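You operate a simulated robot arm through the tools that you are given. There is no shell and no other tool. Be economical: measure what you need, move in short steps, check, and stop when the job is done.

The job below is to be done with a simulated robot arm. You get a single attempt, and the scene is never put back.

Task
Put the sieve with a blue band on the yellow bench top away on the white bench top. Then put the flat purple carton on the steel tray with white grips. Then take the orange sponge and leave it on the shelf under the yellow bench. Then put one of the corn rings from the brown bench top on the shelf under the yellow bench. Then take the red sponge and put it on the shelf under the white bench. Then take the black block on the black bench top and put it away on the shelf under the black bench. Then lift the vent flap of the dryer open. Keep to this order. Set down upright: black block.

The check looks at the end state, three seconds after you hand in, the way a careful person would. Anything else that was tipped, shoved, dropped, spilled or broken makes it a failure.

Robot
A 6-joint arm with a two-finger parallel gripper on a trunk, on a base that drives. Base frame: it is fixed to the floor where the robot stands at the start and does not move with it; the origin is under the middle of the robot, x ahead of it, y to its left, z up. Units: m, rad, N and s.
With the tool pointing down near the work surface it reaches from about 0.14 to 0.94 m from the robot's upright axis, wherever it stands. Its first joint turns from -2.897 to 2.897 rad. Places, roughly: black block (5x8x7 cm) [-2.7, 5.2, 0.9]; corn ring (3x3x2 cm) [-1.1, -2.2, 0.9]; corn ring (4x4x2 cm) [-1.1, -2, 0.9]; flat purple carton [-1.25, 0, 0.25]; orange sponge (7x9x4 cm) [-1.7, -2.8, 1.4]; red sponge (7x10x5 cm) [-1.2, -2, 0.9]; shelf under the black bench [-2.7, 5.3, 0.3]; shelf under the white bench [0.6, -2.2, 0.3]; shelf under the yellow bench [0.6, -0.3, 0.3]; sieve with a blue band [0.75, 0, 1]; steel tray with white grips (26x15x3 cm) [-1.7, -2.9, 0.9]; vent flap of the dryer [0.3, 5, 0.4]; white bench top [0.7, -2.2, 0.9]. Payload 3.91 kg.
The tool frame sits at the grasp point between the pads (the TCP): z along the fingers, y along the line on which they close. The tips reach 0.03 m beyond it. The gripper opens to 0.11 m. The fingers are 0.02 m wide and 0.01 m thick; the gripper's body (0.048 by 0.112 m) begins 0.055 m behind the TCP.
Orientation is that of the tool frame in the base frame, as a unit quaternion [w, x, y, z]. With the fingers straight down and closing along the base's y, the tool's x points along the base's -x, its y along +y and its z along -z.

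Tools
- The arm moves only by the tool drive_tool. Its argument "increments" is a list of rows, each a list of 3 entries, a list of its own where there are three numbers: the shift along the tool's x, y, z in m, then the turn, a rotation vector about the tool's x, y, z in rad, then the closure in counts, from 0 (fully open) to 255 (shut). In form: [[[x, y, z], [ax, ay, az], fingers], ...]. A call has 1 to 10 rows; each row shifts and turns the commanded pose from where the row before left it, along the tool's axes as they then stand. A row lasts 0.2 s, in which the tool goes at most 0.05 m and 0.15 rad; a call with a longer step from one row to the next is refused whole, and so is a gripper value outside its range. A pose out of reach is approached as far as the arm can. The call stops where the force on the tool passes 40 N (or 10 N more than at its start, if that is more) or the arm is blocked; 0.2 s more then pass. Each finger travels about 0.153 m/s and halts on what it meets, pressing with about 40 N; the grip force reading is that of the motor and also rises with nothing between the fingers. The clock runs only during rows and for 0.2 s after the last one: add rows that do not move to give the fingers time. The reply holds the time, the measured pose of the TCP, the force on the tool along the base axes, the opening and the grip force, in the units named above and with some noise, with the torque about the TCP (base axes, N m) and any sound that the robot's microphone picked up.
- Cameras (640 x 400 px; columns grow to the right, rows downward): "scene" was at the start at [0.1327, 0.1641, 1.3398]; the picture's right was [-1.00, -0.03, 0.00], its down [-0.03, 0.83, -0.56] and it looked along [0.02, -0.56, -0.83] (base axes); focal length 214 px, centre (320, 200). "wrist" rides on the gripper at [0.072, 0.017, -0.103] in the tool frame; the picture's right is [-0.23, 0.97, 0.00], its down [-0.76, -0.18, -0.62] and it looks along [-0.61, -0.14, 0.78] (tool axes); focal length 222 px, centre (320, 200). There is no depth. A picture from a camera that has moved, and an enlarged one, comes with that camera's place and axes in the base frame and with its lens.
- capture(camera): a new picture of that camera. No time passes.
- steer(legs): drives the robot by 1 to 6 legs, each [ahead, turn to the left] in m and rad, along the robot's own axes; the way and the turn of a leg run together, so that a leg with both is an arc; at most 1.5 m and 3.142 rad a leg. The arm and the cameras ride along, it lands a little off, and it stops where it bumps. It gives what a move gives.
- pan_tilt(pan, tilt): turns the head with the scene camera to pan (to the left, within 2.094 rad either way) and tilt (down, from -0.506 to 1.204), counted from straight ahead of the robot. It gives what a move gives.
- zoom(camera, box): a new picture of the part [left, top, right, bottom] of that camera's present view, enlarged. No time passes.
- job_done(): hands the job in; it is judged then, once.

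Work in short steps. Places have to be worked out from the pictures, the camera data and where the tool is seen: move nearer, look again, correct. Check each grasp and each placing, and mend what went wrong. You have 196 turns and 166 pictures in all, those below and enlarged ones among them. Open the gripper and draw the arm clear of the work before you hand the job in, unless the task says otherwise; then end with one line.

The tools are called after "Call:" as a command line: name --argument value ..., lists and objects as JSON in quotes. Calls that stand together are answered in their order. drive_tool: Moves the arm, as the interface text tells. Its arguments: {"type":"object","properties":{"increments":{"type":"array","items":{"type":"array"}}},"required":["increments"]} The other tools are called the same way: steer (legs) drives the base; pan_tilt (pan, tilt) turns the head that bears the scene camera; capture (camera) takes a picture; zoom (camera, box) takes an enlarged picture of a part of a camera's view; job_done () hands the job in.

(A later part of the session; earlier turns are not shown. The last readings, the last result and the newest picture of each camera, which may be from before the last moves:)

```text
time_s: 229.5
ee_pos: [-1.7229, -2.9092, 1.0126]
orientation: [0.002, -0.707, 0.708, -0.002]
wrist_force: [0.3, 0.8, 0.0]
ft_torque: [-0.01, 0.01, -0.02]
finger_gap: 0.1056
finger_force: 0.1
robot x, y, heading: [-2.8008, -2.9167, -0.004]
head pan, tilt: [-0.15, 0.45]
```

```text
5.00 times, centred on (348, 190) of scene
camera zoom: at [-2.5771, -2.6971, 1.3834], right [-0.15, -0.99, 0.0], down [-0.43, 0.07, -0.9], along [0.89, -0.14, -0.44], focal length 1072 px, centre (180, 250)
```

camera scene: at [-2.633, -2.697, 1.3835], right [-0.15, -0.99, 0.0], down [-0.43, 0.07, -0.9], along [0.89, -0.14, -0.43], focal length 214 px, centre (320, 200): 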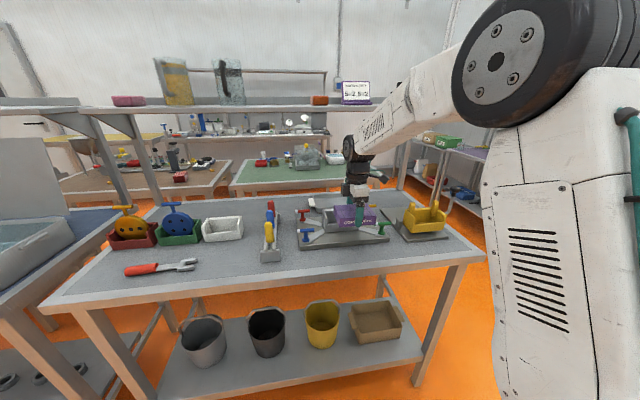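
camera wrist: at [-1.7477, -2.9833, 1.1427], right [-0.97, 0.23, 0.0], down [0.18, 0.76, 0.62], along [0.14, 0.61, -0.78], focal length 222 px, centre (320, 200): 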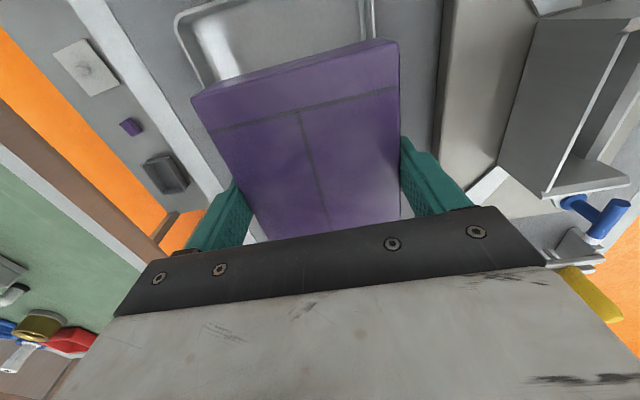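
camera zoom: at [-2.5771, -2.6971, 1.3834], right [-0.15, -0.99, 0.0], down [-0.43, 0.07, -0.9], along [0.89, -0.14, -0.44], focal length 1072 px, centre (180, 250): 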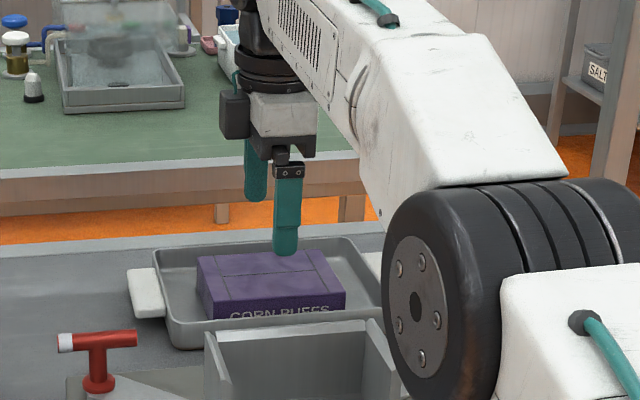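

The carton lies in the tray. I withdraw from under the shelf along -x at z≈1.04.

Call:
drive_tool --increments '[[[0, 0, -0.028], [0, 0, 0], 10], [[0, 0.047, 0], [0, 0, 0], 10], [[0, 0.047, 0], [0, 0, 0], 10], [[0, 0.047, 0], [0, 0, 0], 10], [[0, 0.047, 0], [0, 0, 0], 10], [[0, 0.047, 0], [0, 0, 0], 10], [[0, 0.047, 0], [0, 0, 0], 10], [[0, 0.047, 0], [0, 0, 0], 10], [[0, 0.04, -0.02], [0, 0, 0], 10], [[0, 0.03, -0.03], [0, 0, 0], 10]]'

Call:
drive_tool --increments '[[[0, 0, -0.04], [0, 0, 0.15], 30], [[0, 0, -0.04], [0, 0, 0.15], 30], [[0, 0, -0.04], [0, 0, 0.15], 30], [[0, 0, -0.04], [0, 0, 0.15], 30], [[0, 0, -0.04], [0, 0, 0.15], 30], [[0, 0, -0.04], [0, 0, 0.15], 30], [[0, 0, -0.04], [0, 0, 0.15], 30], [[0, 0, -0.04], [0, 0, 0.15], 30], [[0, 0, -0.03], [0, 0, 0.15], 30], [[0, 0, -0.02], [0, 0, 0.15], 30]]'

Call:
drive_tool --increments '[[[0, 0, 0], [0, 0, 0.071], 30], [[0, 0, 0], [0, -0.131, 0], 30], [[0, 0, 0], [0, -0.131, 0], 30], [[0, 0, 0], [0, -0.131, 0], 30], [[0, 0, 0], [0, -0.131, 0], 30], [[0, 0, 0], [0, -0.131, 0], 30], [[0, 0, 0], [0, -0.13, 0], 30], [[0, 0, 0], [0, 0, 0], 30]]'

Call:
pan_tilt --pan -0.15 --tilt 0.15

Call:
capture --camera "scene"

```text
time_s: 231.7
ee_pos: [-2.1298, -2.9106, 1.087]
orientation: [0.002, -0.707, 0.707, -0.001]
wrist_force: [0.2, -0.8, -0.9]
ft_torque: [0.02, 0.05, 0.01]
finger_gap: 0.1055
finger_force: 0.0
out of reach, approached as far as the arm can: row 1
robot x, y, heading: [-2.7981, -2.9163, 0.002]
head pan, tilt: [-0.15, 0.45]
```

```text
time_s: 233.9
ee_pos: [-2.1316, -2.9093, 1.4578]
orientation: [0.003, -0.034, 0.999, 0.001]
wrist_force: [-0.7, 0.2, -1.1]
ft_torque: [0.03, 0.02, -0.03]
finger_gap: 0.097
finger_force: 0.2
robot x, y, heading: [-2.8003, -2.9182, -0.007]
head pan, tilt: [-0.15, 0.45]
```

```text
time_s: 235.7
ee_pos: [-2.1325, -2.9098, 1.4567]
orientation: [0.386, 0.001, 0.923, 0.001]
wrist_force: [-0.4, -0.4, 0.0]
ft_torque: [-0.04, 0.0, -0.03]
finger_gap: 0.0968
finger_force: 0.1
robot x, y, heading: [-2.7992, -2.9209, 0.0]
head pan, tilt: [-0.15, 0.45]
```

```text
time_s: 236.5
ee_pos: [-2.1321, -2.9098, 1.456]
orientation: [0.386, 0.001, 0.923, 0.001]
wrist_force: [0.4, 0.1, -0.7]
ft_torque: [0.0, -0.01, -0.01]
finger_gap: 0.0971
finger_force: 0.0
robot x, y, heading: [-2.8023, -2.9179, -0.001]
head pan, tilt: [-0.15, 0.15]
```

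```text
74 pictures are left
camera scene: at [-2.5763, -2.6973, 1.4113], right [-0.15, -0.99, 0.0], down [-0.15, 0.02, -0.99], along [0.98, -0.15, -0.15], focal length 214 px, centre (320, 200)
```

scene: 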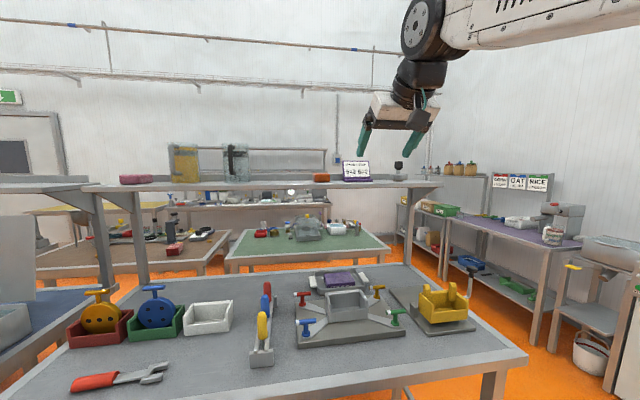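

The tilt works with the normal wrist branch. I look from the wrist towards the sponge.

Call:
capture --camera "wrist"

Call:
zoom --camera "scene" --box '[270, 140, 430, 220]'

```text
73 pictures are left
camera wrist: at [-2.2575, -2.8944, 1.4792], right [0.16, 0.97, 0.16], down [0.09, -0.18, 0.98], along [0.98, -0.14, -0.12], focal length 222 px, centre (320, 200)
```

wrist: 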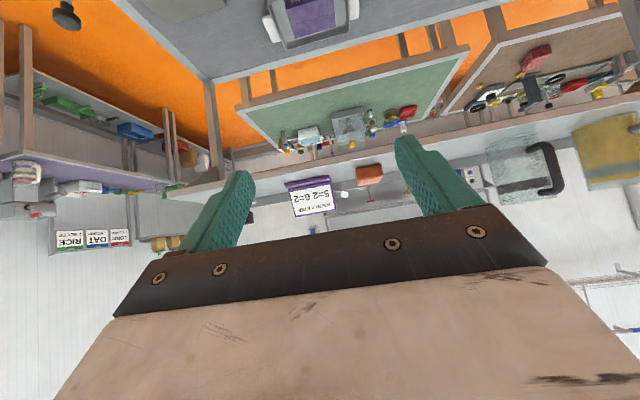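

```text
4.00 times, centred on (350, 180) of scene
camera zoom: at [-2.5763, -2.6973, 1.4113], right [-0.15, -0.99, 0.0], down [-0.15, 0.02, -0.99], along [0.98, -0.15, -0.15], focal length 858 px, centre (200, 280)
```

zoom: 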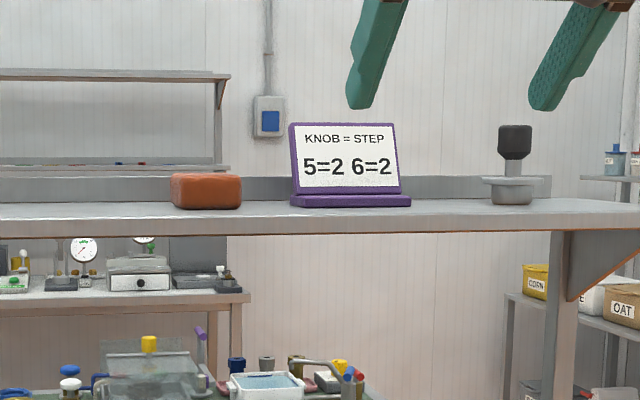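

Triangulated: the sponge is centred at (-1.676, -2.841, 1.367), 7.3 cm wide along y. I drive 12 cm nearer and move to a pre-grasp point along the tilted approach.

Call:
steer --legs '[[0.12, 0]]'

Call:
drive_tool --increments '[[[-0.03, 0.0115, 0.0223], [0, 0, 0], 30], [[-0.03, 0.0115, 0.0223], [0, 0, 0], 30], [[-0.03, 0.0115, 0.0223], [0, 0, 0], 30], [[-0.03, 0.0115, 0.0223], [0, 0, 0], 30], [[-0.03, 0.0115, 0.0223], [0, 0, 0], 30], [[-0.03, 0.0115, 0.0223], [0, 0, 0], 30], [[0, 0, 0], [0, 0, 0], 30]]'

Call:
capture --camera "wrist"

```text
time_s: 237.8
ee_pos: [-2.011, -2.9103, 1.4578]
orientation: [0.385, 0.001, 0.923, 0.001]
wrist_force: [-0.4, 0.3, 0.5]
ft_torque: [0.02, 0.02, -0.04]
finger_gap: 0.0971
finger_force: 0.1
robot x, y, heading: [-2.681, -2.917, -0.002]
head pan, tilt: [-0.15, 0.15]
```

```text
time_s: 239.4
ee_pos: [-1.7885, -2.8426, 1.491]
orientation: [0.385, 0.001, 0.923, 0.002]
wrist_force: [0.3, 0.6, 0.1]
ft_torque: [-0.02, -0.01, -0.01]
finger_gap: 0.0972
finger_force: 0.0
robot x, y, heading: [-2.6813, -2.9177, -0.002]
head pan, tilt: [-0.15, 0.15]
```

```text
71 pictures are left
camera wrist: at [-1.9145, -2.8273, 1.5131], right [0.16, 0.97, 0.16], down [0.09, -0.18, 0.98], along [0.98, -0.14, -0.12], focal length 222 px, centre (320, 200)
```

wrist: 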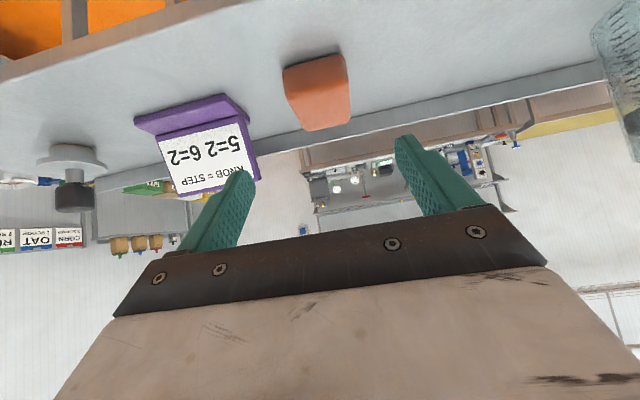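

The sponge is straight ahead along the approach (x -1.71…-1.63, y≈-2.842). I advance 15 cm along the fingers and close.

Call:
drive_tool --increments '[[[0, 0, 0.045], [0, 0, 0], 30], [[0, 0, 0.045], [0, 0, 0], 30], [[0, 0, 0.04], [0, 0, 0], 30], [[0, 0, 0.021], [0, 0, 0], 30], [[0, 0, 0], [0, 0, 0], 30]]'

Call:
capture --camera "wrist"

```text
time_s: 240.6
ee_pos: [-1.682, -2.8419, 1.3842]
orientation: [0.385, 0.001, 0.923, 0.001]
wrist_force: [0.6, 0.2, 0.3]
ft_torque: [-0.03, 0.01, -0.03]
finger_gap: 0.097
finger_force: 0.0
robot x, y, heading: [-2.6776, -2.9151, -0.005]
head pan, tilt: [-0.15, 0.15]
```

```text
70 pictures are left
camera wrist: at [-1.8067, -2.8257, 1.4064], right [0.16, 0.97, 0.16], down [0.09, -0.18, 0.98], along [0.98, -0.14, -0.12], focal length 222 px, centre (320, 200)
```

wrist: 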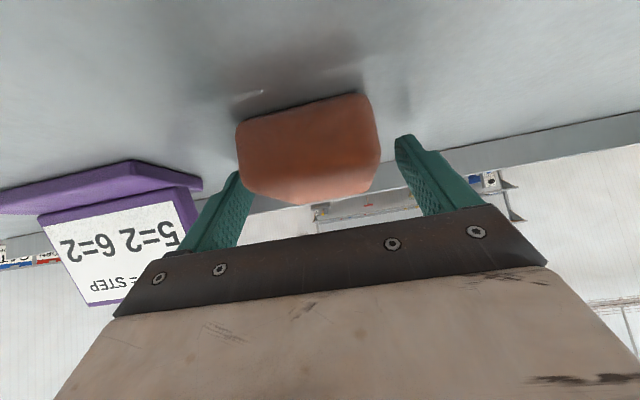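

The sponge is between the fingers; close.

Call:
drive_tool --increments '[[[0, -0.004, 0], [0, 0, 0], 80], [[0, 0, 0], [0, 0, 0], 160], [[0, 0, 0], [0, 0, 0], 255], [[0, 0, 0], [0, 0, 0], 255], [[0, 0, 0], [0, 0, 0], 255]]'

Call:
drive_tool --increments '[[[0, 0, -0.03], [0, 0, 0], 255], [[0, 0, -0.04], [0, 0, 0], 255], [[0, 0, -0.045], [0, 0, 0], 255], [[0, 0, 0], [0, 0, 0], 255]]'

Call:
capture --camera "wrist"

```text
time_s: 241.8
ee_pos: [-1.6824, -2.8455, 1.3856]
orientation: [0.385, 0.0, 0.923, 0.001]
wrist_force: [1.0, -0.3, 1.8]
ft_torque: [-0.06, -0.04, 0.02]
finger_gap: 0.0639
finger_force: 40.0
robot x, y, heading: [-2.6763, -2.9168, -0.004]
head pan, tilt: [-0.15, 0.15]
```

```text
time_s: 242.8
ee_pos: [-1.7639, -2.8453, 1.4662]
orientation: [0.385, 0.002, 0.923, 0.001]
wrist_force: [-0.1, -0.2, -0.7]
ft_torque: [-0.01, -0.02, 0.0]
finger_gap: 0.0638
finger_force: 39.9
robot x, y, heading: [-2.6783, -2.9198, -0.005]
head pan, tilt: [-0.15, 0.15]
```

```text
69 pictures are left
camera wrist: at [-1.8892, -2.8297, 1.4889], right [0.16, 0.97, 0.16], down [0.09, -0.18, 0.98], along [0.98, -0.14, -0.12], focal length 222 px, centre (320, 200)
```

wrist: 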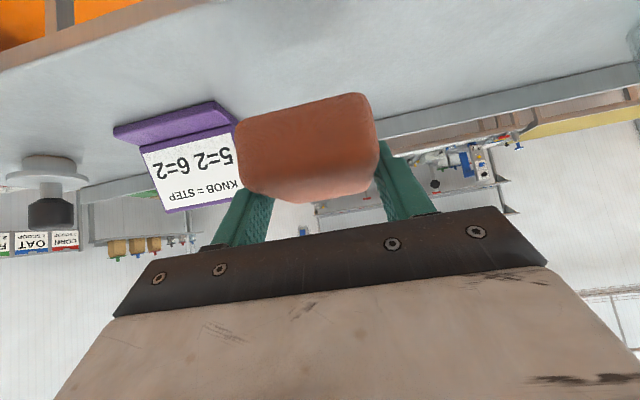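

The sponge is held. I draw the arm back from the shelf, then drive round the north end of the benches back to the main aisle.

Call:
drive_tool --increments '[[[0.0282, 0, -0.0285], [0, 0, 0], 255], [[0.0282, 0, -0.0285], [0, 0, 0], 255], [[0.0282, 0, -0.0285], [0, 0, 0], 255], [[0.0282, 0, -0.0285], [0, 0, 0], 255], [[0.0282, -0.01, -0.0285], [0, 0, 0], 255], [[0.0282, -0.01, -0.0285], [0, 0, 0], 255], [[0.0282, -0.01, -0.0285], [0, 0, 0], 255], [[0.0282, -0.01, -0.0285], [0, 0, 0], 255], [[0.0282, -0.01, -0.0285], [0, 0, 0], 255], [[0.0282, 0, -0.0285], [0, 0, 0], 255]]'

Call:
steer --legs '[[-0.1, 0], [0, 1.575], [1.5, 0], [1.5, 0], [0.9, 0], [0, -1.571]]'

Call:
steer --legs '[[1.3, 0], [1.15, 0], [0, -1.571], [1.28, 0]]'

```text
time_s: 245.0
ee_pos: [-2.1649, -2.8958, 1.4644]
orientation: [0.384, 0.001, 0.923, 0.001]
wrist_force: [1.1, 1.5, -0.4]
ft_torque: [-0.03, 0.02, -0.05]
finger_gap: 0.0641
finger_force: 40.1
robot x, y, heading: [-2.6787, -2.918, -0.001]
head pan, tilt: [-0.15, 0.15]
```

```text
time_s: 272.2
ee_pos: [-2.2935, 1.001, 1.4657]
orientation: [0.385, 0.0, 0.923, 0.001]
wrist_force: [-0.5, -0.6, -0.3]
ft_torque: [0.0, 0.01, 0.01]
finger_gap: 0.0639
finger_force: 40.1
robot x, y, heading: [-2.8039, 0.9781, -0.001]
head pan, tilt: [-0.15, 0.15]
```

```text
time_s: 294.0
ee_pos: [-0.3735, -0.8442, 1.4659]
orientation: [0.271, 0.657, 0.649, -0.273]
wrist_force: [-0.9, -0.7, 0.0]
ft_torque: [0.0, -0.02, 0.04]
finger_gap: 0.0637
finger_force: 39.8
robot x, y, heading: [-0.3925, -0.3337, -1.585]
head pan, tilt: [-0.15, 0.15]
```

In place. I turn to face the yellow bench and look at its lower shelf.

Call:
steer --legs '[[0, 1.585]]'

Call:
pan_tilt --pan -0.15 --tilt 0.75

Call:
capture --camera "scene"

```text
time_s: 298.3
ee_pos: [0.1214, -0.3015, 1.4655]
orientation: [0.385, -0.008, 0.923, 0.005]
wrist_force: [0.6, -0.8, -0.1]
ft_torque: [-0.02, -0.03, -0.02]
finger_gap: 0.0635
finger_force: 39.9
robot x, y, heading: [-0.3881, -0.3342, 0.016]
head pan, tilt: [-0.15, 0.15]
```

```text
time_s: 299.3
ee_pos: [0.1224, -0.3008, 1.4666]
orientation: [0.385, -0.008, 0.923, 0.005]
wrist_force: [0.4, 0.1, 0.6]
ft_torque: [0.0, 0.04, -0.02]
finger_gap: 0.0639
finger_force: 40.2
robot x, y, heading: [-0.3887, -0.3321, 0.013]
head pan, tilt: [-0.15, 0.75]
```

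```text
68 pictures are left
camera scene: at [-0.1814, -0.1061, 1.3571], right [-0.13, -0.99, 0.0], down [-0.68, 0.09, -0.73], along [0.73, -0.1, -0.68], focal length 214 px, centre (320, 200)
```

scene: 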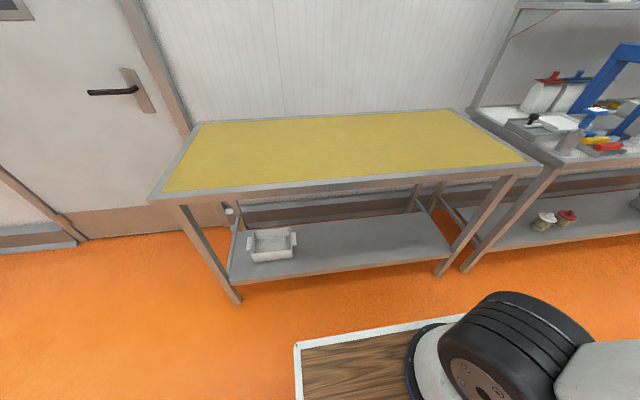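

The shelf spans x≈0.40–0.75 and is empty right of the white bin. I back up 5 cm, move the tool to x≈0.235, y≈-0.40 in front of the bench, and start down.

Call:
steer --legs '[[-0.05, 0]]'

Call:
drive_tool --increments '[[[-0.0282, -0.025, 0.0285], [0, 0, 0], 255], [[-0.0282, -0.025, 0.0285], [0, 0, 0], 255], [[-0.0282, -0.025, 0.0285], [0, 0, 0], 255], [[-0.0282, -0.025, 0.0285], [0, 0, 0], 255], [[0.0349, 0, 0.0345], [0, 0, 0], 255], [[0.0349, 0, 0.0345], [0, 0, 0], 255], [[0.0349, 0, 0.0345], [0, 0, 0], 255], [[0.0349, 0, 0.0345], [0, 0, 0], 255], [[0.0349, 0, 0.0345], [0, 0, 0], 255], [[0.0349, 0, 0.0345], [0, 0, 0], 255]]'

Call:
drive_tool --increments '[[[0.0349, 0, 0.0345], [0, 0, 0], 255], [[0.0349, 0, 0.0345], [0, 0, 0], 255], [[0.0349, 0, 0.0345], [0, 0, 0], 255], [[0.0349, 0, 0.0345], [0, 0, 0], 255]]'

Call:
capture --camera "scene"

```text
time_s: 300.2
ee_pos: [0.0714, -0.3024, 1.4662]
orientation: [0.385, -0.007, 0.923, 0.004]
wrist_force: [-0.7, 0.5, 0.0]
ft_torque: [-0.01, -0.01, -0.03]
finger_gap: 0.0641
finger_force: 40.4
robot x, y, heading: [-0.4419, -0.3323, 0.019]
head pan, tilt: [-0.15, 0.75]
```

```text
time_s: 302.4
ee_pos: [0.2335, -0.3979, 1.1714]
orientation: [0.385, -0.007, 0.923, 0.004]
wrist_force: [0.6, -0.4, -0.7]
ft_torque: [-0.01, -0.01, 0.01]
finger_gap: 0.064
finger_force: 40.0
robot x, y, heading: [-0.4447, -0.3323, 0.018]
head pan, tilt: [-0.15, 0.75]
```

```text
time_s: 303.4
ee_pos: [0.2403, -0.3919, 0.974]
orientation: [0.37, -0.096, 0.924, -0.008]
wrist_force: [0.4, -1.9, 0.4]
ft_torque: [0.09, 0.08, 0.08]
finger_gap: 0.0638
finger_force: 39.7
out of reach, approached as far as the arm can: row 4
robot x, y, heading: [-0.4416, -0.334, 0.016]
head pan, tilt: [-0.15, 0.75]
```

```text
67 pictures are left
camera scene: at [-0.2321, -0.1067, 1.3571], right [-0.13, -0.99, 0.0], down [-0.68, 0.09, -0.73], along [0.72, -0.1, -0.68], focal length 214 px, centre (320, 200)
```

scene: 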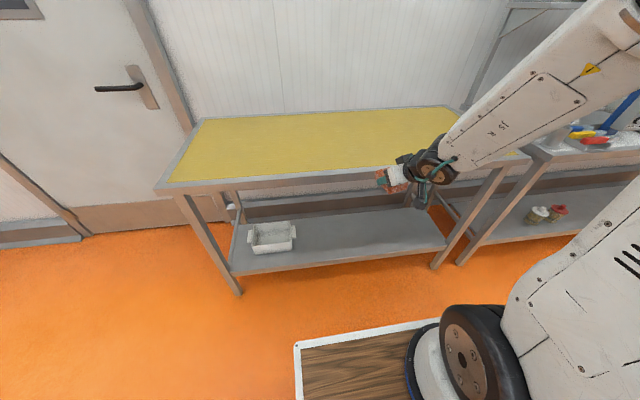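

The wrist met its singular pose because the tool was off the arm's plane. I go back up, restore the tilt, and align the tool with the arm's centre plane (y≈-0.32) before descending.

Call:
drive_tool --increments '[[[-0.0349, 0, -0.0345], [0, 0, 0], 255], [[-0.0349, 0, -0.0345], [0, 0, 0], 255], [[-0.0349, 0, -0.0345], [0, 0, 0], 255], [[-0.0349, 0, -0.0345], [0, 0, 0], 255], [[0, 0.035, 0], [0.025, -0.013, 0.085], 255], [[0, 0.034, 0], [0.025, -0.013, 0.085], 255], [[0, 0, 0], [0, 0, 0], 255]]'

```text
time_s: 305.0
ee_pos: [0.2491, -0.332, 1.1785]
orientation: [0.396, 0.081, 0.915, 0.013]
wrist_force: [0.0, -0.4, 0.1]
ft_torque: [0.01, -0.01, 0.04]
finger_gap: 0.064
finger_force: 40.1
robot x, y, heading: [-0.4408, -0.3354, 0.019]
head pan, tilt: [-0.15, 0.75]
```

The command had kept the original orientation, so I undo that correction.

Call:
drive_tool --increments '[[[0, 0, 0], [-0.025, 0.013, -0.085], 255], [[0, 0, 0], [-0.025, 0.013, -0.085], 255], [[0, 0, 0], [0, 0, 0], 255]]'

```text
time_s: 305.8
ee_pos: [0.2483, -0.3336, 1.1783]
orientation: [0.385, -0.008, 0.923, 0.005]
wrist_force: [0.3, -0.9, 0.0]
ft_torque: [-0.03, -0.01, 0.0]
finger_gap: 0.0637
finger_force: 39.9
robot x, y, heading: [-0.4414, -0.333, 0.017]
head pan, tilt: [-0.15, 0.75]
```

Good. Shift 1.2 cm into the arm's plane and descend, checking reach.

Call:
drive_tool --increments '[[[0, 0.012, 0], [0, 0, 0], 255], [[0.0349, 0, 0.0345], [0, 0, 0], 255], [[0.0349, 0, 0.0345], [0, 0, 0], 255], [[0.0349, 0, 0.0345], [0, 0, 0], 255], [[0.0349, 0, 0.0345], [0, 0, 0], 255], [[0.0349, 0, 0.0345], [0, 0, 0], 255], [[0.0349, 0, 0.0345], [0, 0, 0], 255]]'

```text
time_s: 307.4
ee_pos: [0.2598, -0.3081, 0.9147]
orientation: [0.385, -0.003, 0.923, 0.001]
wrist_force: [0.7, 0.7, -1.7]
ft_torque: [-0.04, -0.02, 0.0]
finger_gap: 0.0637
finger_force: 40.2
out of reach, approached as far as the arm can: row 4, 5, 6, 7
robot x, y, heading: [-0.4423, -0.3303, 0.011]
head pan, tilt: [-0.15, 0.75]
```

Call:
drive_tool --increments '[[[0.0349, 0, 0.0345], [0, 0, 0], 255], [[0.0349, 0, 0.0345], [0, 0, 0], 255], [[0.0349, 0, 0.0345], [0, 0, 0], 255], [[0, 0, 0], [0, 0, 0], 255]]'

Call:
capture --camera "scene"

```text
time_s: 308.4
ee_pos: [0.2849, -0.295, 0.8086]
orientation: [0.38, -0.017, 0.925, -0.021]
wrist_force: [-0.4, 0.4, -0.8]
ft_torque: [0.02, 0.02, -0.01]
finger_gap: 0.064
finger_force: 39.9
out of reach, approached as far as the arm can: row 1, 2, 3
robot x, y, heading: [-0.4403, -0.3315, 0.013]
head pan, tilt: [-0.15, 0.75]
```

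```text
66 pictures are left
camera scene: at [-0.2315, -0.1068, 1.357], right [-0.13, -0.99, 0.0], down [-0.68, 0.09, -0.73], along [0.72, -0.1, -0.68], focal length 214 px, centre (320, 200)
```

scene: 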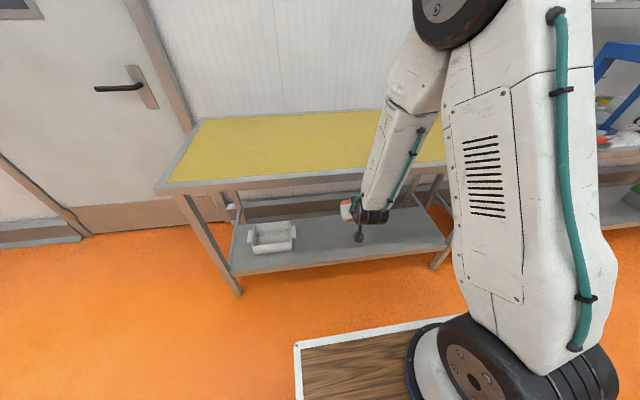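

The wrist can't keep 45° while the arm is folded this close. I rise again, turn the tool vertical for the descent, and will tilt it again once low and stretched forward.

Call:
drive_tool --increments '[[[-0.0349, 0, -0.0345], [0, 0, 0], 255], [[-0.0349, 0, -0.0345], [0, 0, 0], 255], [[-0.0349, 0, -0.0345], [0, 0, 0], 255], [[-0.0349, 0, -0.0345], [0, 0, 0], 255], [[-0.0349, 0, -0.0345], [0, 0, 0], 255], [[-0.0349, 0, -0.0345], [0, 0, 0], 255], [[-0.0349, 0, -0.0345], [0, 0, 0], 255], [[-0.0349, 0, -0.0345], [0, 0, 0], 255], [[0, 0, 0], [0, 0.131, 0], 255], [[0, 0, 0], [0, 0.131, 0], 255]]'

Call:
drive_tool --increments '[[[0, 0, 0], [0, 0.131, 0], 255], [[0, 0, 0], [0, 0.131, 0], 255], [[0, 0, 0], [0, 0.131, 0], 255], [[0, 0, 0], [0, 0.131, 0], 255], [[0, 0, 0], [0, 0, 0], 255]]'

```text
time_s: 310.6
ee_pos: [0.2894, -0.2751, 1.2017]
orientation: [0.254, -0.014, 0.967, -0.022]
wrist_force: [0.0, -1.1, 0.3]
ft_torque: [-0.02, -0.04, -0.01]
finger_gap: 0.0639
finger_force: 39.9
robot x, y, heading: [-0.4431, -0.3314, 0.016]
head pan, tilt: [-0.15, 0.75]
```

```text
time_s: 311.8
ee_pos: [0.2884, -0.2743, 1.2009]
orientation: [-0.005, -0.007, 1.0, -0.025]
wrist_force: [0.4, -0.4, -0.4]
ft_torque: [0.0, 0.0, -0.03]
finger_gap: 0.0638
finger_force: 40.2
robot x, y, heading: [-0.4407, -0.3341, 0.018]
head pan, tilt: [-0.15, 0.75]
```

Vertical again. I correct the small tilt, centre in the arm plane at x≈0.22, and descend.

Call:
drive_tool --increments '[[[0.034, -0.023, 0], [-0.05, -0.01, 0], 255], [[0.034, -0.022, 0], [0, 0, 0], 255], [[0, 0, 0.048], [0, 0, 0], 255], [[0, 0, 0.048], [0, 0, 0], 255], [[0, 0, 0.048], [0, 0, 0], 255], [[0, 0, 0.048], [0, 0, 0], 255], [[0, 0, 0.048], [0, 0, 0], 255], [[0, 0, 0.048], [0, 0, 0], 255], [[0, 0, 0.048], [0, 0, 0], 255], [[0, 0, 0.048], [0, 0, 0], 255]]'

Call:
drive_tool --increments '[[[0, 0, 0.048], [0, 0, 0], 255], [[0, 0, 0.048], [0, 0, 0], 255], [[0, 0, 0.048], [0, 0, 0], 255], [[0, 0, 0.048], [0, 0, 0], 255], [[0, 0, 0.048], [0, 0, 0], 255], [[0, 0, 0.048], [0, 0, 0], 255], [[0, 0, 0], [0, 0, 0], 255]]'

Call:
capture --camera "scene"

```text
time_s: 314.0
ee_pos: [0.2205, -0.3226, 0.8193]
orientation: [0.001, -0.007, 1.0, 0.0]
wrist_force: [0.1, -0.4, -0.1]
ft_torque: [0.02, -0.06, 0.0]
finger_gap: 0.0637
finger_force: 40.0
robot x, y, heading: [-0.4391, -0.3314, 0.015]
head pan, tilt: [-0.15, 0.75]
```

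```text
time_s: 315.6
ee_pos: [0.2215, -0.3231, 0.5305]
orientation: [0.0, -0.007, 1.0, -0.001]
wrist_force: [-0.5, 0.7, -0.3]
ft_torque: [-0.02, -0.03, 0.01]
finger_gap: 0.0637
finger_force: 40.1
robot x, y, heading: [-0.4425, -0.334, 0.017]
head pan, tilt: [-0.15, 0.75]
```

```text
65 pictures are left
camera scene: at [-0.2315, -0.1068, 1.357], right [-0.13, -0.99, 0.0], down [-0.68, 0.09, -0.73], along [0.72, -0.1, -0.68], focal length 214 px, centre (320, 200)
```

scene: 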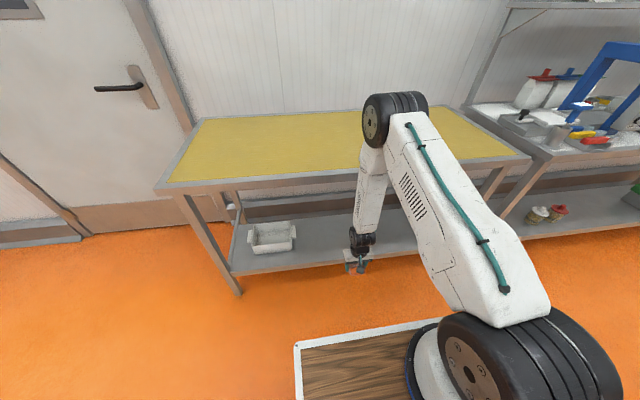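

Low enough and clear. I go down to z≈0.40, then move forward under the bench while tilting back to 45°.

Call:
drive_tool --increments '[[[0, 0, 0.043], [0, 0, 0], 255], [[0, 0, 0.043], [0, 0, 0], 255], [[0, 0, 0.04], [0, 0, 0], 255], [[-0.032, 0, 0], [0, -0.1, 0], 255], [[-0.0318, 0, 0.0032], [0, -0.1, 0], 255], [[-0.0314, 0, 0.0064], [0, -0.1, 0], 255], [[-0.0306, 0, 0.0095], [0, -0.1, 0], 255]]'

Call:
drive_tool --increments '[[[-0.0295, 0, 0.0125], [0, -0.1, 0], 255], [[-0.0281, 0, 0.0153], [0, -0.1, 0], 255], [[-0.0264, 0, 0.0181], [0, -0.1, 0], 255], [[-0.0245, 0, 0.0206], [0, -0.085, 0], 255], [[0, 0, 0], [0, 0, 0], 255]]'

Call:
capture --camera "scene"

```text
time_s: 317.2
ee_pos: [0.3486, -0.3202, 0.405]
orientation: [0.2, -0.007, 0.98, 0.0]
wrist_force: [0.5, -0.7, -0.7]
ft_torque: [-0.02, 0.01, 0.02]
finger_gap: 0.064
finger_force: 40.4
robot x, y, heading: [-0.4403, -0.3328, 0.017]
head pan, tilt: [-0.15, 0.75]
```

```text
time_s: 318.4
ee_pos: [0.4762, -0.3206, 0.4056]
orientation: [0.383, -0.007, 0.924, 0.002]
wrist_force: [0.3, 0.1, 0.4]
ft_torque: [0.0, 0.01, 0.04]
finger_gap: 0.0637
finger_force: 40.3
robot x, y, heading: [-0.4435, -0.3346, 0.015]
head pan, tilt: [-0.15, 0.75]
```

```text
64 pictures are left
camera scene: at [-0.2315, -0.1068, 1.357], right [-0.13, -0.99, 0.0], down [-0.68, 0.09, -0.73], along [0.72, -0.1, -0.68], focal length 214 px, centre (320, 200)
```

scene: 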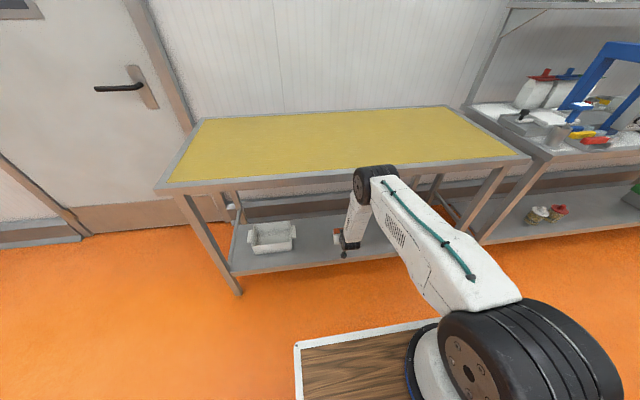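

The sponge is over the shelf. I lower it, then feel for contact in small steps.

Call:
drive_tool --increments '[[[0.012, 0, 0.028], [0, 0, 0], 255], [[0.012, 0, 0.028], [0, 0, 0], 255], [[0.007, 0, 0.014], [0, 0, 0], 255], [[0, 0, 0], [0, 0, 0], 255]]'

Call:
zoom --camera "scene" --box '[280, 180, 400, 280]'

```text
time_s: 319.4
ee_pos: [0.5041, -0.3182, 0.3329]
orientation: [0.383, -0.007, 0.924, 0.002]
wrist_force: [-0.2, 0.0, 0.6]
ft_torque: [0.01, -0.01, 0.0]
finger_gap: 0.0638
finger_force: 40.5
robot x, y, heading: [-0.4388, -0.3361, 0.018]
head pan, tilt: [-0.15, 0.75]
```

```text
4.00 times, centred on (340, 230) of scene
camera zoom: at [-0.2314, -0.1068, 1.357], right [-0.13, -0.99, 0.0], down [-0.68, 0.09, -0.73], along [0.72, -0.1, -0.68], focal length 858 px, centre (240, 80)
```

zoom: 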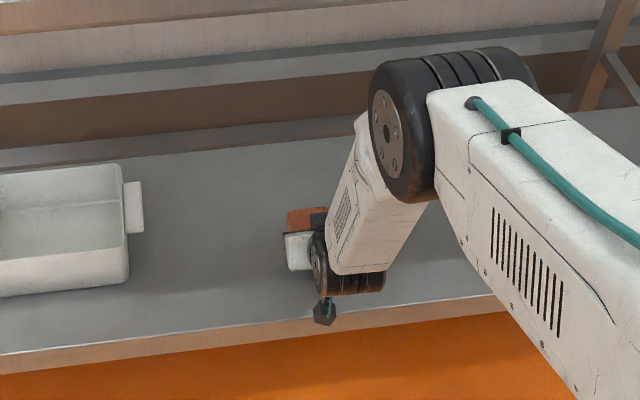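

Call:
drive_tool --increments '[[[0.0036, 0, 0.0035], [0, 0, 0], 255], [[0.0036, 0, 0.0035], [0, 0, 0], 255], [[0, 0, 0], [0, 0, 0], 255]]'

Call:
drive_tool --increments '[[[0.0028, 0, 0.0028], [0, 0, 0], 255], [[0, 0, 0], [0, 0, 0], 255]]'

Call:
drive_tool --increments '[[[0.0028, 0, 0.0028], [0, 0, 0], 255], [[0, 0, 0], [0, 0, 0], 255]]'

```text
time_s: 320.2
ee_pos: [0.5067, -0.3183, 0.3231]
orientation: [0.382, -0.006, 0.924, 0.002]
wrist_force: [-0.9, 0.7, 0.0]
ft_torque: [-0.03, -0.04, 0.0]
finger_gap: 0.0638
finger_force: 40.2
robot x, y, heading: [-0.4408, -0.3338, 0.011]
head pan, tilt: [-0.15, 0.75]
```

```text
time_s: 320.8
ee_pos: [0.5046, -0.3184, 0.3202]
orientation: [0.383, -0.007, 0.924, 0.002]
wrist_force: [0.0, 0.5, 0.1]
ft_torque: [0.02, 0.01, -0.04]
finger_gap: 0.0639
finger_force: 40.2
robot x, y, heading: [-0.4405, -0.3324, 0.016]
head pan, tilt: [-0.15, 0.75]
```

```text
time_s: 321.4
ee_pos: [0.5049, -0.3178, 0.3152]
orientation: [0.382, -0.007, 0.924, 0.002]
wrist_force: [0.9, -1.0, -0.9]
ft_torque: [-0.03, 0.02, -0.01]
finger_gap: 0.0637
finger_force: 40.3
robot x, y, heading: [-0.4403, -0.3331, 0.016]
head pan, tilt: [-0.15, 0.75]
```

Call:
drive_tool --increments '[[[0.0028, 0, 0.0028], [0, 0, 0], 255], [[0, 0, 0], [0, 0, 0], 255]]'

Call:
drive_tool --increments '[[[0.0028, 0, 0.0028], [0, 0, 0], 255], [[0, 0, 0], [0, 0, 0], 255]]'

Call:
drive_tool --increments '[[[0.0028, 0, 0.0028], [0, 0, 0], 255], [[0, 0, 0], [0, 0, 0], 255]]'

```text
time_s: 322.0
ee_pos: [0.5064, -0.3177, 0.3145]
orientation: [0.384, -0.007, 0.923, 0.002]
wrist_force: [-3.7, -0.8, 26.9]
ft_torque: [0.03, -0.35, -0.01]
finger_gap: 0.0639
finger_force: 40.2
robot x, y, heading: [-0.4433, -0.3343, 0.015]
head pan, tilt: [-0.15, 0.75]
```

```text
time_s: 322.3
ee_pos: [0.5074, -0.3187, 0.3143]
orientation: [0.386, -0.007, 0.922, 0.002]
wrist_force: [0.6, 0.3, 11.5]
ft_torque: [0.02, 0.27, 0.04]
finger_gap: 0.0639
finger_force: 40.2
robot x, y, heading: [-0.441, -0.3325, 0.019]
head pan, tilt: [-0.15, 0.75]
stopped in row 1: the force on the tool passed its limit at 50 N (the readings are from after the stop); the commanded pose is now the measured one
```

```text
time_s: 322.7
ee_pos: [0.5127, -0.3184, 0.3146]
orientation: [0.389, -0.007, 0.921, 0.002]
wrist_force: [1.0, 0.6, 10.0]
ft_torque: [0.02, 0.27, 0.0]
finger_gap: 0.0636
finger_force: 40.2
robot x, y, heading: [-0.4416, -0.3298, 0.01]
head pan, tilt: [-0.15, 0.75]
stopped in row 1: the force on the tool passed its limit at 49 N (the readings are from after the stop); the commanded pose is now the measured one
```

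Contact with the shelf. I open and withdraw along the fingers, and look.

Call:
drive_tool --increments '[[[0, 0, -0.002], [0, 0, 0], 100], [[0, 0, 0], [0, 0, 0], 20], [[0, 0, 0], [0, 0, 0], 20], [[0, 0, -0.04], [0, 0, 0], 20], [[0, 0, -0.04], [0, 0, 0], 20], [[0, 0, 0], [0, 0, 0], 20]]'

Call:
capture --camera "wrist"

```text
time_s: 324.1
ee_pos: [0.4509, -0.3201, 0.3699]
orientation: [0.388, -0.007, 0.922, 0.002]
wrist_force: [0.5, 0.0, 0.5]
ft_torque: [0.0, 0.0, -0.01]
finger_gap: 0.1016
finger_force: 0.1
robot x, y, heading: [-0.4419, -0.3335, 0.014]
head pan, tilt: [-0.15, 0.75]
```

```text
62 pictures are left
camera wrist: at [0.3259, -0.3061, 0.3914], right [0.14, 0.98, 0.16], down [0.09, -0.17, 0.98], along [0.99, -0.13, -0.11], focal length 222 px, centre (320, 200)
```

wrist: 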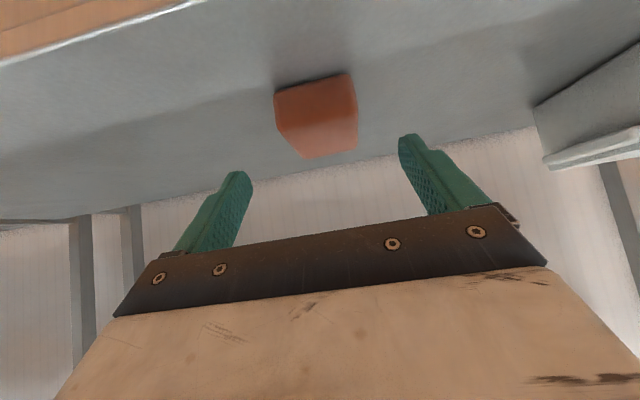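

The orange sponge lies flat on the shelf. I withdraw by the reverse path (untilting) and rise.

Call:
drive_tool --increments '[[[0.0212, 0, -0.0212], [0, 0.1, 0], 0], [[0.0232, 0, -0.019], [0, 0.1, 0], 0], [[0.025, 0, -0.0166], [0, 0.1, 0], 0], [[0.0265, 0, -0.014], [0, 0.1, 0], 0], [[0.0278, 0, -0.0113], [0, 0.1, 0], 0], [[0.0288, 0, -0.0084], [0, 0.1, 0], 0], [[0.0295, 0, -0.0055], [0, 0.1, 0], 0], [[0.03, 0, -0.0025], [0, 0.085, 0], 0], [[0, 0, -0.045], [0, 0, 0], 0], [[0, 0, -0.045], [0, 0, 0], 0]]'

Call:
drive_tool --increments '[[[0, 0, -0.049], [0, 0, 0], 0], [[0, 0, -0.049], [0, 0, 0], 0], [[0, 0, -0.049], [0, 0, 0], 0], [[0, 0, -0.049], [0, 0, 0], 0], [[0, 0, -0.049], [0, 0, 0], 0], [[0, 0, -0.049], [0, 0, 0], 0], [[0, 0, -0.049], [0, 0, 0], 0], [[0, 0, -0.049], [0, 0, 0], 0], [[0, 0, -0.049], [0, 0, 0], 0], [[0, 0, -0.049], [0, 0, 0], 0]]'

Call:
drive_tool --increments '[[[0, 0, -0.049], [0, 0, 0], 0], [[0, 0, -0.049], [0, 0, 0], 0], [[0, 0, -0.049], [0, 0, 0], 0], [[0.02, 0, -0.03], [0, 0, 0], 0], [[0.03, 0, -0.02], [0, 0, 0], 0], [[0.03, 0, -0.01], [0, 0, 0], 0]]'

Call:
steer --legs '[[0.11, 0], [0, -1.586], [1.5, 0], [0.27, 0], [0, -1.571]]'

Call:
pan_tilt --pan -0.1 --tilt 0.6

Call:
capture --camera "scene"

```text
time_s: 326.3
ee_pos: [0.2105, -0.3215, 0.4584]
orientation: [0.006, -0.007, 1.0, -0.001]
wrist_force: [0.7, 0.1, -0.2]
ft_torque: [0.0, 0.0, -0.02]
finger_gap: 0.11
finger_force: 0.1
robot x, y, heading: [-0.4377, -0.3327, 0.013]
head pan, tilt: [-0.15, 0.75]
```

```text
time_s: 328.5
ee_pos: [0.2056, -0.3208, 0.9473]
orientation: [0.004, -0.008, 1.0, -0.001]
wrist_force: [0.6, 0.8, 0.1]
ft_torque: [-0.02, 0.0, -0.01]
finger_gap: 0.1103
finger_force: 0.2
robot x, y, heading: [-0.4412, -0.3301, 0.015]
head pan, tilt: [-0.15, 0.75]
```

```text
time_s: 329.9
ee_pos: [0.1224, -0.3223, 1.1525]
orientation: [0.004, -0.007, 1.0, 0.0]
wrist_force: [-1.3, 0.0, -1.0]
ft_torque: [0.01, 0.04, 0.05]
finger_gap: 0.1101
finger_force: 0.1
robot x, y, heading: [-0.4418, -0.3317, 0.02]
head pan, tilt: [-0.15, 0.75]
```

```text
time_s: 347.3
ee_pos: [-0.8744, -2.1206, 1.1538]
orientation: [-0.001, 1.0, 0.01, -0.005]
wrist_force: [-0.9, 0.3, -0.2]
ft_torque: [0.01, 0.03, 0.0]
finger_gap: 0.1102
finger_force: 0.1
robot x, y, heading: [-0.313, -2.1078, -3.122]
head pan, tilt: [-0.15, 0.75]
```

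```text
time_s: 348.0
ee_pos: [-0.875, -2.1195, 1.1545]
orientation: [-0.001, 1.0, 0.01, -0.004]
wrist_force: [0.0, 0.4, -0.7]
ft_torque: [-0.02, 0.01, 0.0]
finger_gap: 0.11
finger_force: 0.0
robot x, y, heading: [-0.3135, -2.1074, -3.117]
head pan, tilt: [-0.099, 0.6]
```

```text
61 pictures are left
camera scene: at [-0.5258, -2.3371, 1.3698], right [0.08, 1.0, 0.0], down [0.56, -0.05, -0.82], along [-0.82, 0.07, -0.57], focal length 214 px, centre (320, 200)
```

scene: 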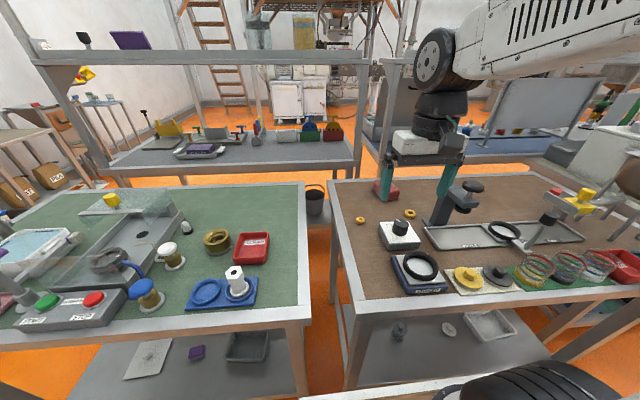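

Two corn rings and the red sponge are visible on the brown bench top. I zoom in.

Call:
zoom --camera "scene" --box '[330, 160, 458, 260]'

Call:
capture --camera "wrist"

```text
4.00 times, centred on (394, 210) of scene
camera zoom: at [-0.5258, -2.3371, 1.3698], right [0.08, 1.0, 0.0], down [0.56, -0.05, -0.82], along [-0.82, 0.07, -0.57], focal length 858 px, centre (24, 160)
```

zoom: 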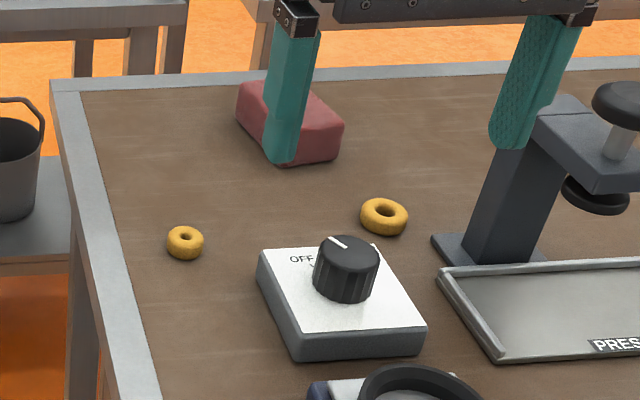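

```text
59 pictures are left
camera wrist: at [-0.8021, -2.1371, 1.2572], right [-0.21, -0.98, 0.0], down [-0.76, 0.16, 0.63], along [-0.62, 0.13, -0.78], focal length 222 px, centre (320, 200)
```

wrist: 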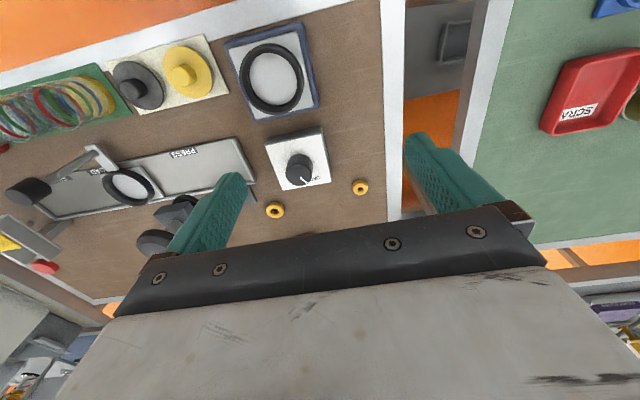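

The small ring is free on all sides at (-1.056, -2.160). I move above it.

Call:
drive_tool --increments '[[[-0.036, 0.008, 0.028], [0, 0, 0], 100], [[-0.036, 0.008, 0.028], [0, 0, 0], 100], [[-0.036, 0.008, 0.028], [0, 0, 0], 100], [[-0.036, 0.008, 0.028], [0, 0, 0], 100], [[-0.036, 0.008, 0.028], [0, 0, 0], 100], [[0, 0, 0], [0, 0, 0], 100]]'

Call:
capture --camera "wrist"

```text
time_s: 349.4
ee_pos: [-1.0559, -2.1624, 1.0157]
orientation: [-0.001, 1.0, 0.009, -0.005]
wrist_force: [0.4, -0.9, 0.4]
ft_torque: [0.0, 0.01, 0.02]
finger_gap: 0.0667
finger_force: 0.1
robot x, y, heading: [-0.3108, -2.1056, -3.123]
head pan, tilt: [-0.099, 0.6]
```

```text
58 pictures are left
camera wrist: at [-0.9823, -2.1799, 1.1188], right [-0.21, -0.98, 0.0], down [-0.76, 0.16, 0.63], along [-0.62, 0.13, -0.78], focal length 222 px, centre (320, 200)
```

wrist: 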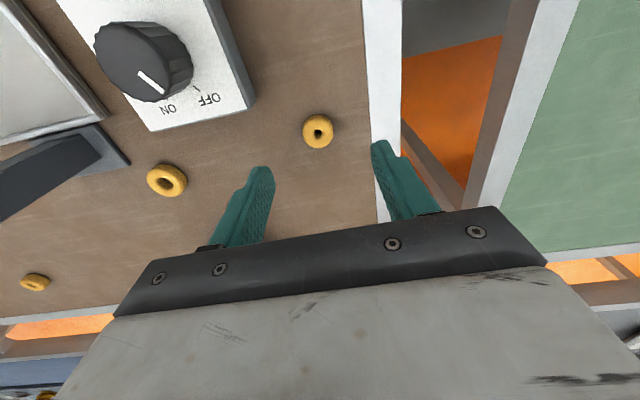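

Aligned. Descend and grip the ring.

Call:
drive_tool --increments '[[[-0.005, -0.001, 0.04], [0, 0, 0], 100], [[0, 0, 0.034], [0, 0, 0], 100], [[0, 0, 0], [0, 0, 0], 160], [[0, 0, 0], [0, 0, 0], 255], [[0, 0, 0], [0, 0, 0], 255], [[0, 0, 0], [0, 0, 0], 255]]'

Call:
capture --camera "wrist"

```text
time_s: 350.8
ee_pos: [-1.0608, -2.163, 0.9421]
orientation: [-0.001, 1.0, 0.009, -0.005]
wrist_force: [-0.4, 0.7, 0.0]
ft_torque: [-0.05, 0.0, 0.0]
finger_gap: 0.028
finger_force: 12.4
robot x, y, heading: [-0.3111, -2.1049, -3.127]
head pan, tilt: [-0.099, 0.6]
```

```text
57 pictures are left
camera wrist: at [-0.9879, -2.1791, 1.0456], right [-0.21, -0.98, 0.0], down [-0.76, 0.16, 0.63], along [-0.62, 0.13, -0.78], focal length 222 px, centre (320, 200)
```

wrist: 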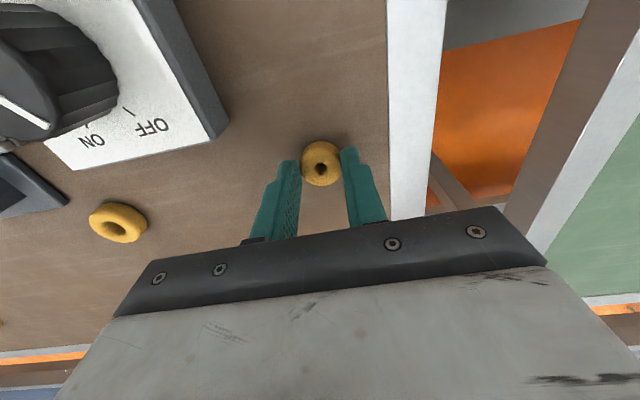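

The ring is between the tips (gap 2.8 cm, low force). To avoid crushing it I set the closure to hold about this gap and lift slightly.

Call:
drive_tool --increments '[[[0, 0, 0], [0, 0, 0], 198], [[0, 0, -0.02], [0, 0, 0], 198], [[0, 0, -0.03], [0, 0, 0], 198], [[0, 0, -0.03], [0, 0, 0], 198], [[0, 0, 0], [0, 0, 0], 198]]'

Call:
capture --camera "wrist"

```text
time_s: 352.0
ee_pos: [-1.0603, -2.1618, 1.0229]
orientation: [0.0, 1.0, 0.01, -0.005]
wrist_force: [0.4, -0.8, 0.0]
ft_torque: [0.0, 0.02, 0.02]
finger_gap: 0.0279
finger_force: 11.5
robot x, y, heading: [-0.3101, -2.1074, -3.13]
head pan, tilt: [-0.099, 0.6]
```

```text
56 pictures are left
camera wrist: at [-0.9876, -2.179, 1.1258], right [-0.21, -0.98, 0.0], down [-0.76, 0.16, 0.63], along [-0.62, 0.13, -0.78], focal length 222 px, centre (320, 200)
```

wrist: 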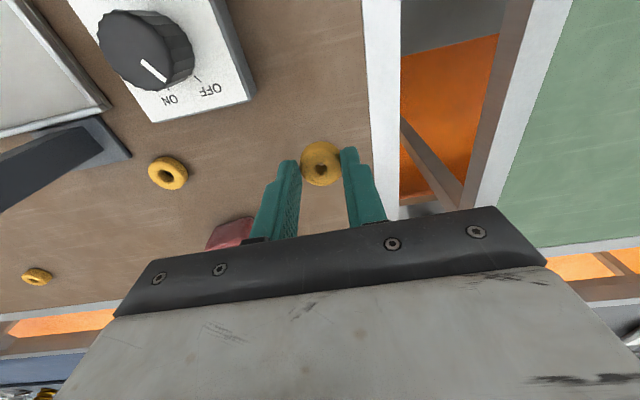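

The ring is held. I draw in, drive back up the aisle to y≈-0.5 and face the yellow bench.

Call:
drive_tool --increments '[[[0.03, 0, -0.03], [0, 0, 0], 198], [[0.03, 0, -0.03], [0, 0, 0], 198], [[0.03, 0, -0.03], [0, 0, 0], 198], [[0.03, 0, -0.03], [0, 0, 0], 198], [[0.03, 0, -0.02], [0, 0, 0], 198], [[0.03, 0, 0], [0, 0, 0], 198]]'

Call:
steer --legs '[[0, -1.583], [1.5, 0], [0.1, 0], [0, -1.571], [-0.13, 0]]'

Call:
capture --camera "wrist"

```text
time_s: 353.4
ee_pos: [-0.8806, -2.1584, 1.1598]
orientation: [-0.001, 1.0, 0.01, -0.005]
wrist_force: [0.0, 0.0, -0.3]
ft_torque: [0.0, 0.01, -0.01]
finger_gap: 0.0277
finger_force: 11.7
robot x, y, heading: [-0.3132, -2.107, -3.119]
head pan, tilt: [-0.099, 0.6]
```

```text
time_s: 370.1
ee_pos: [0.1177, -0.4666, 1.1594]
orientation: [0.005, -0.002, 1.0, -0.001]
wrist_force: [0.1, 0.1, 0.1]
ft_torque: [0.0, 0.03, -0.02]
finger_gap: 0.028
finger_force: 11.8
robot x, y, heading: [-0.4512, -0.5107, 0.002]
head pan, tilt: [-0.099, 0.6]
```

```text
55 pictures are left
camera wrist: at [0.0446, -0.4508, 1.2629], right [0.22, 0.97, 0.0], down [0.76, -0.17, 0.63], along [0.62, -0.14, -0.78], focal length 222 px, centre (320, 200)
```

wrist: 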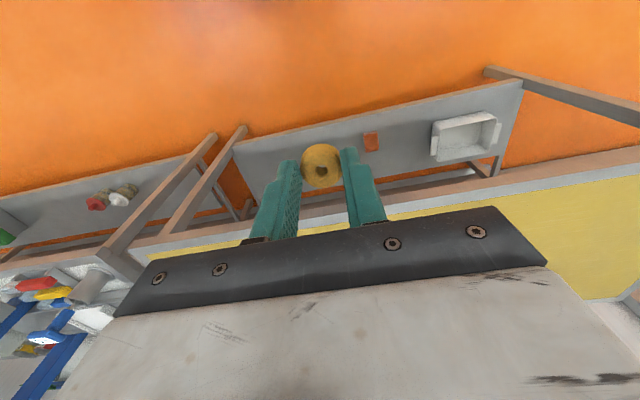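

Ring still held; the sponge is visible on the shelf. I go to x≈0.22, y≈-0.51 and descend in front of the bench.

Call:
drive_tool --increments '[[[-0.035, -0.015, 0], [0, 0, 0], 198], [[-0.035, -0.015, 0], [0, 0, 0], 198], [[-0.033, -0.013, 0], [0, 0, 0], 198], [[0, 0, 0.048], [0, 0, 0], 198], [[0, 0, 0.048], [0, 0, 0], 198], [[0, 0, 0.048], [0, 0, 0], 198], [[0, 0, 0.048], [0, 0, 0], 198], [[0, 0, 0.048], [0, 0, 0], 198], [[0, 0, 0.048], [0, 0, 0], 198], [[0, 0, 0.048], [0, 0, 0], 198]]'

Call:
drive_tool --increments '[[[0, 0, 0.048], [0, 0, 0], 198], [[0, 0, 0.048], [0, 0, 0], 198], [[0, 0, 0.048], [0, 0, 0], 198], [[0, 0, 0.048], [0, 0, 0], 198], [[0, 0, 0.048], [0, 0, 0], 198], [[0, 0, 0.048], [0, 0, 0], 198], [[0, 0, 0.048], [0, 0, 0], 198], [[0, 0, 0.048], [0, 0, 0], 198], [[0, 0, 0.03], [0, 0, 0], 198]]'

Call:
drive_tool --increments '[[[-0.04, 0, 0], [0, 0, 0], 198], [[-0.04, 0, 0], [0, 0, 0], 198], [[-0.04, 0, 0], [0, 0, 0], 198], [[-0.04, 0, 0], [0, 0, 0], 198], [[-0.04, 0, 0], [0, 0, 0], 198], [[-0.04, 0, 0], [0, 0, 0], 198], [[0, 0, 0], [0, 0, 0], 198]]'

Call:
capture --camera "wrist"

```text
time_s: 372.3
ee_pos: [0.2259, -0.5087, 0.8235]
orientation: [0.006, -0.002, 1.0, -0.001]
wrist_force: [0.1, -0.4, 0.3]
ft_torque: [0.02, 0.0, 0.0]
finger_gap: 0.0281
finger_force: 12.1
robot x, y, heading: [-0.4507, -0.5114, 0.001]
head pan, tilt: [-0.099, 0.6]
```

```text
time_s: 374.3
ee_pos: [0.2292, -0.5114, 0.4091]
orientation: [0.005, -0.002, 1.0, -0.001]
wrist_force: [-0.5, 0.5, -0.2]
ft_torque: [0.01, -0.04, 0.01]
finger_gap: 0.0279
finger_force: 12.8
robot x, y, heading: [-0.4521, -0.5086, -0.002]
head pan, tilt: [-0.099, 0.6]
```

```text
time_s: 375.9
ee_pos: [0.4694, -0.5106, 0.413]
orientation: [0.005, -0.002, 1.0, 0.0]
wrist_force: [0.0, 0.6, -0.7]
ft_torque: [0.0, -0.01, -0.01]
finger_gap: 0.0278
finger_force: 12.9
robot x, y, heading: [-0.4521, -0.5087, 0.004]
head pan, tilt: [-0.099, 0.6]
```

```text
54 pictures are left
camera wrist: at [0.396, -0.494, 0.5158], right [0.22, 0.97, 0.0], down [0.76, -0.17, 0.63], along [0.62, -0.14, -0.78], focal length 222 px, centre (320, 200)
```

wrist: 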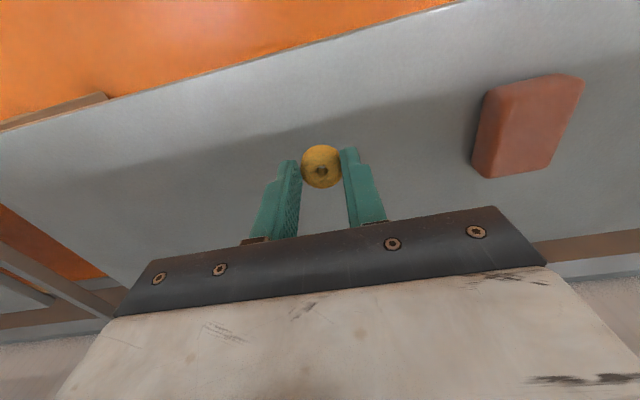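

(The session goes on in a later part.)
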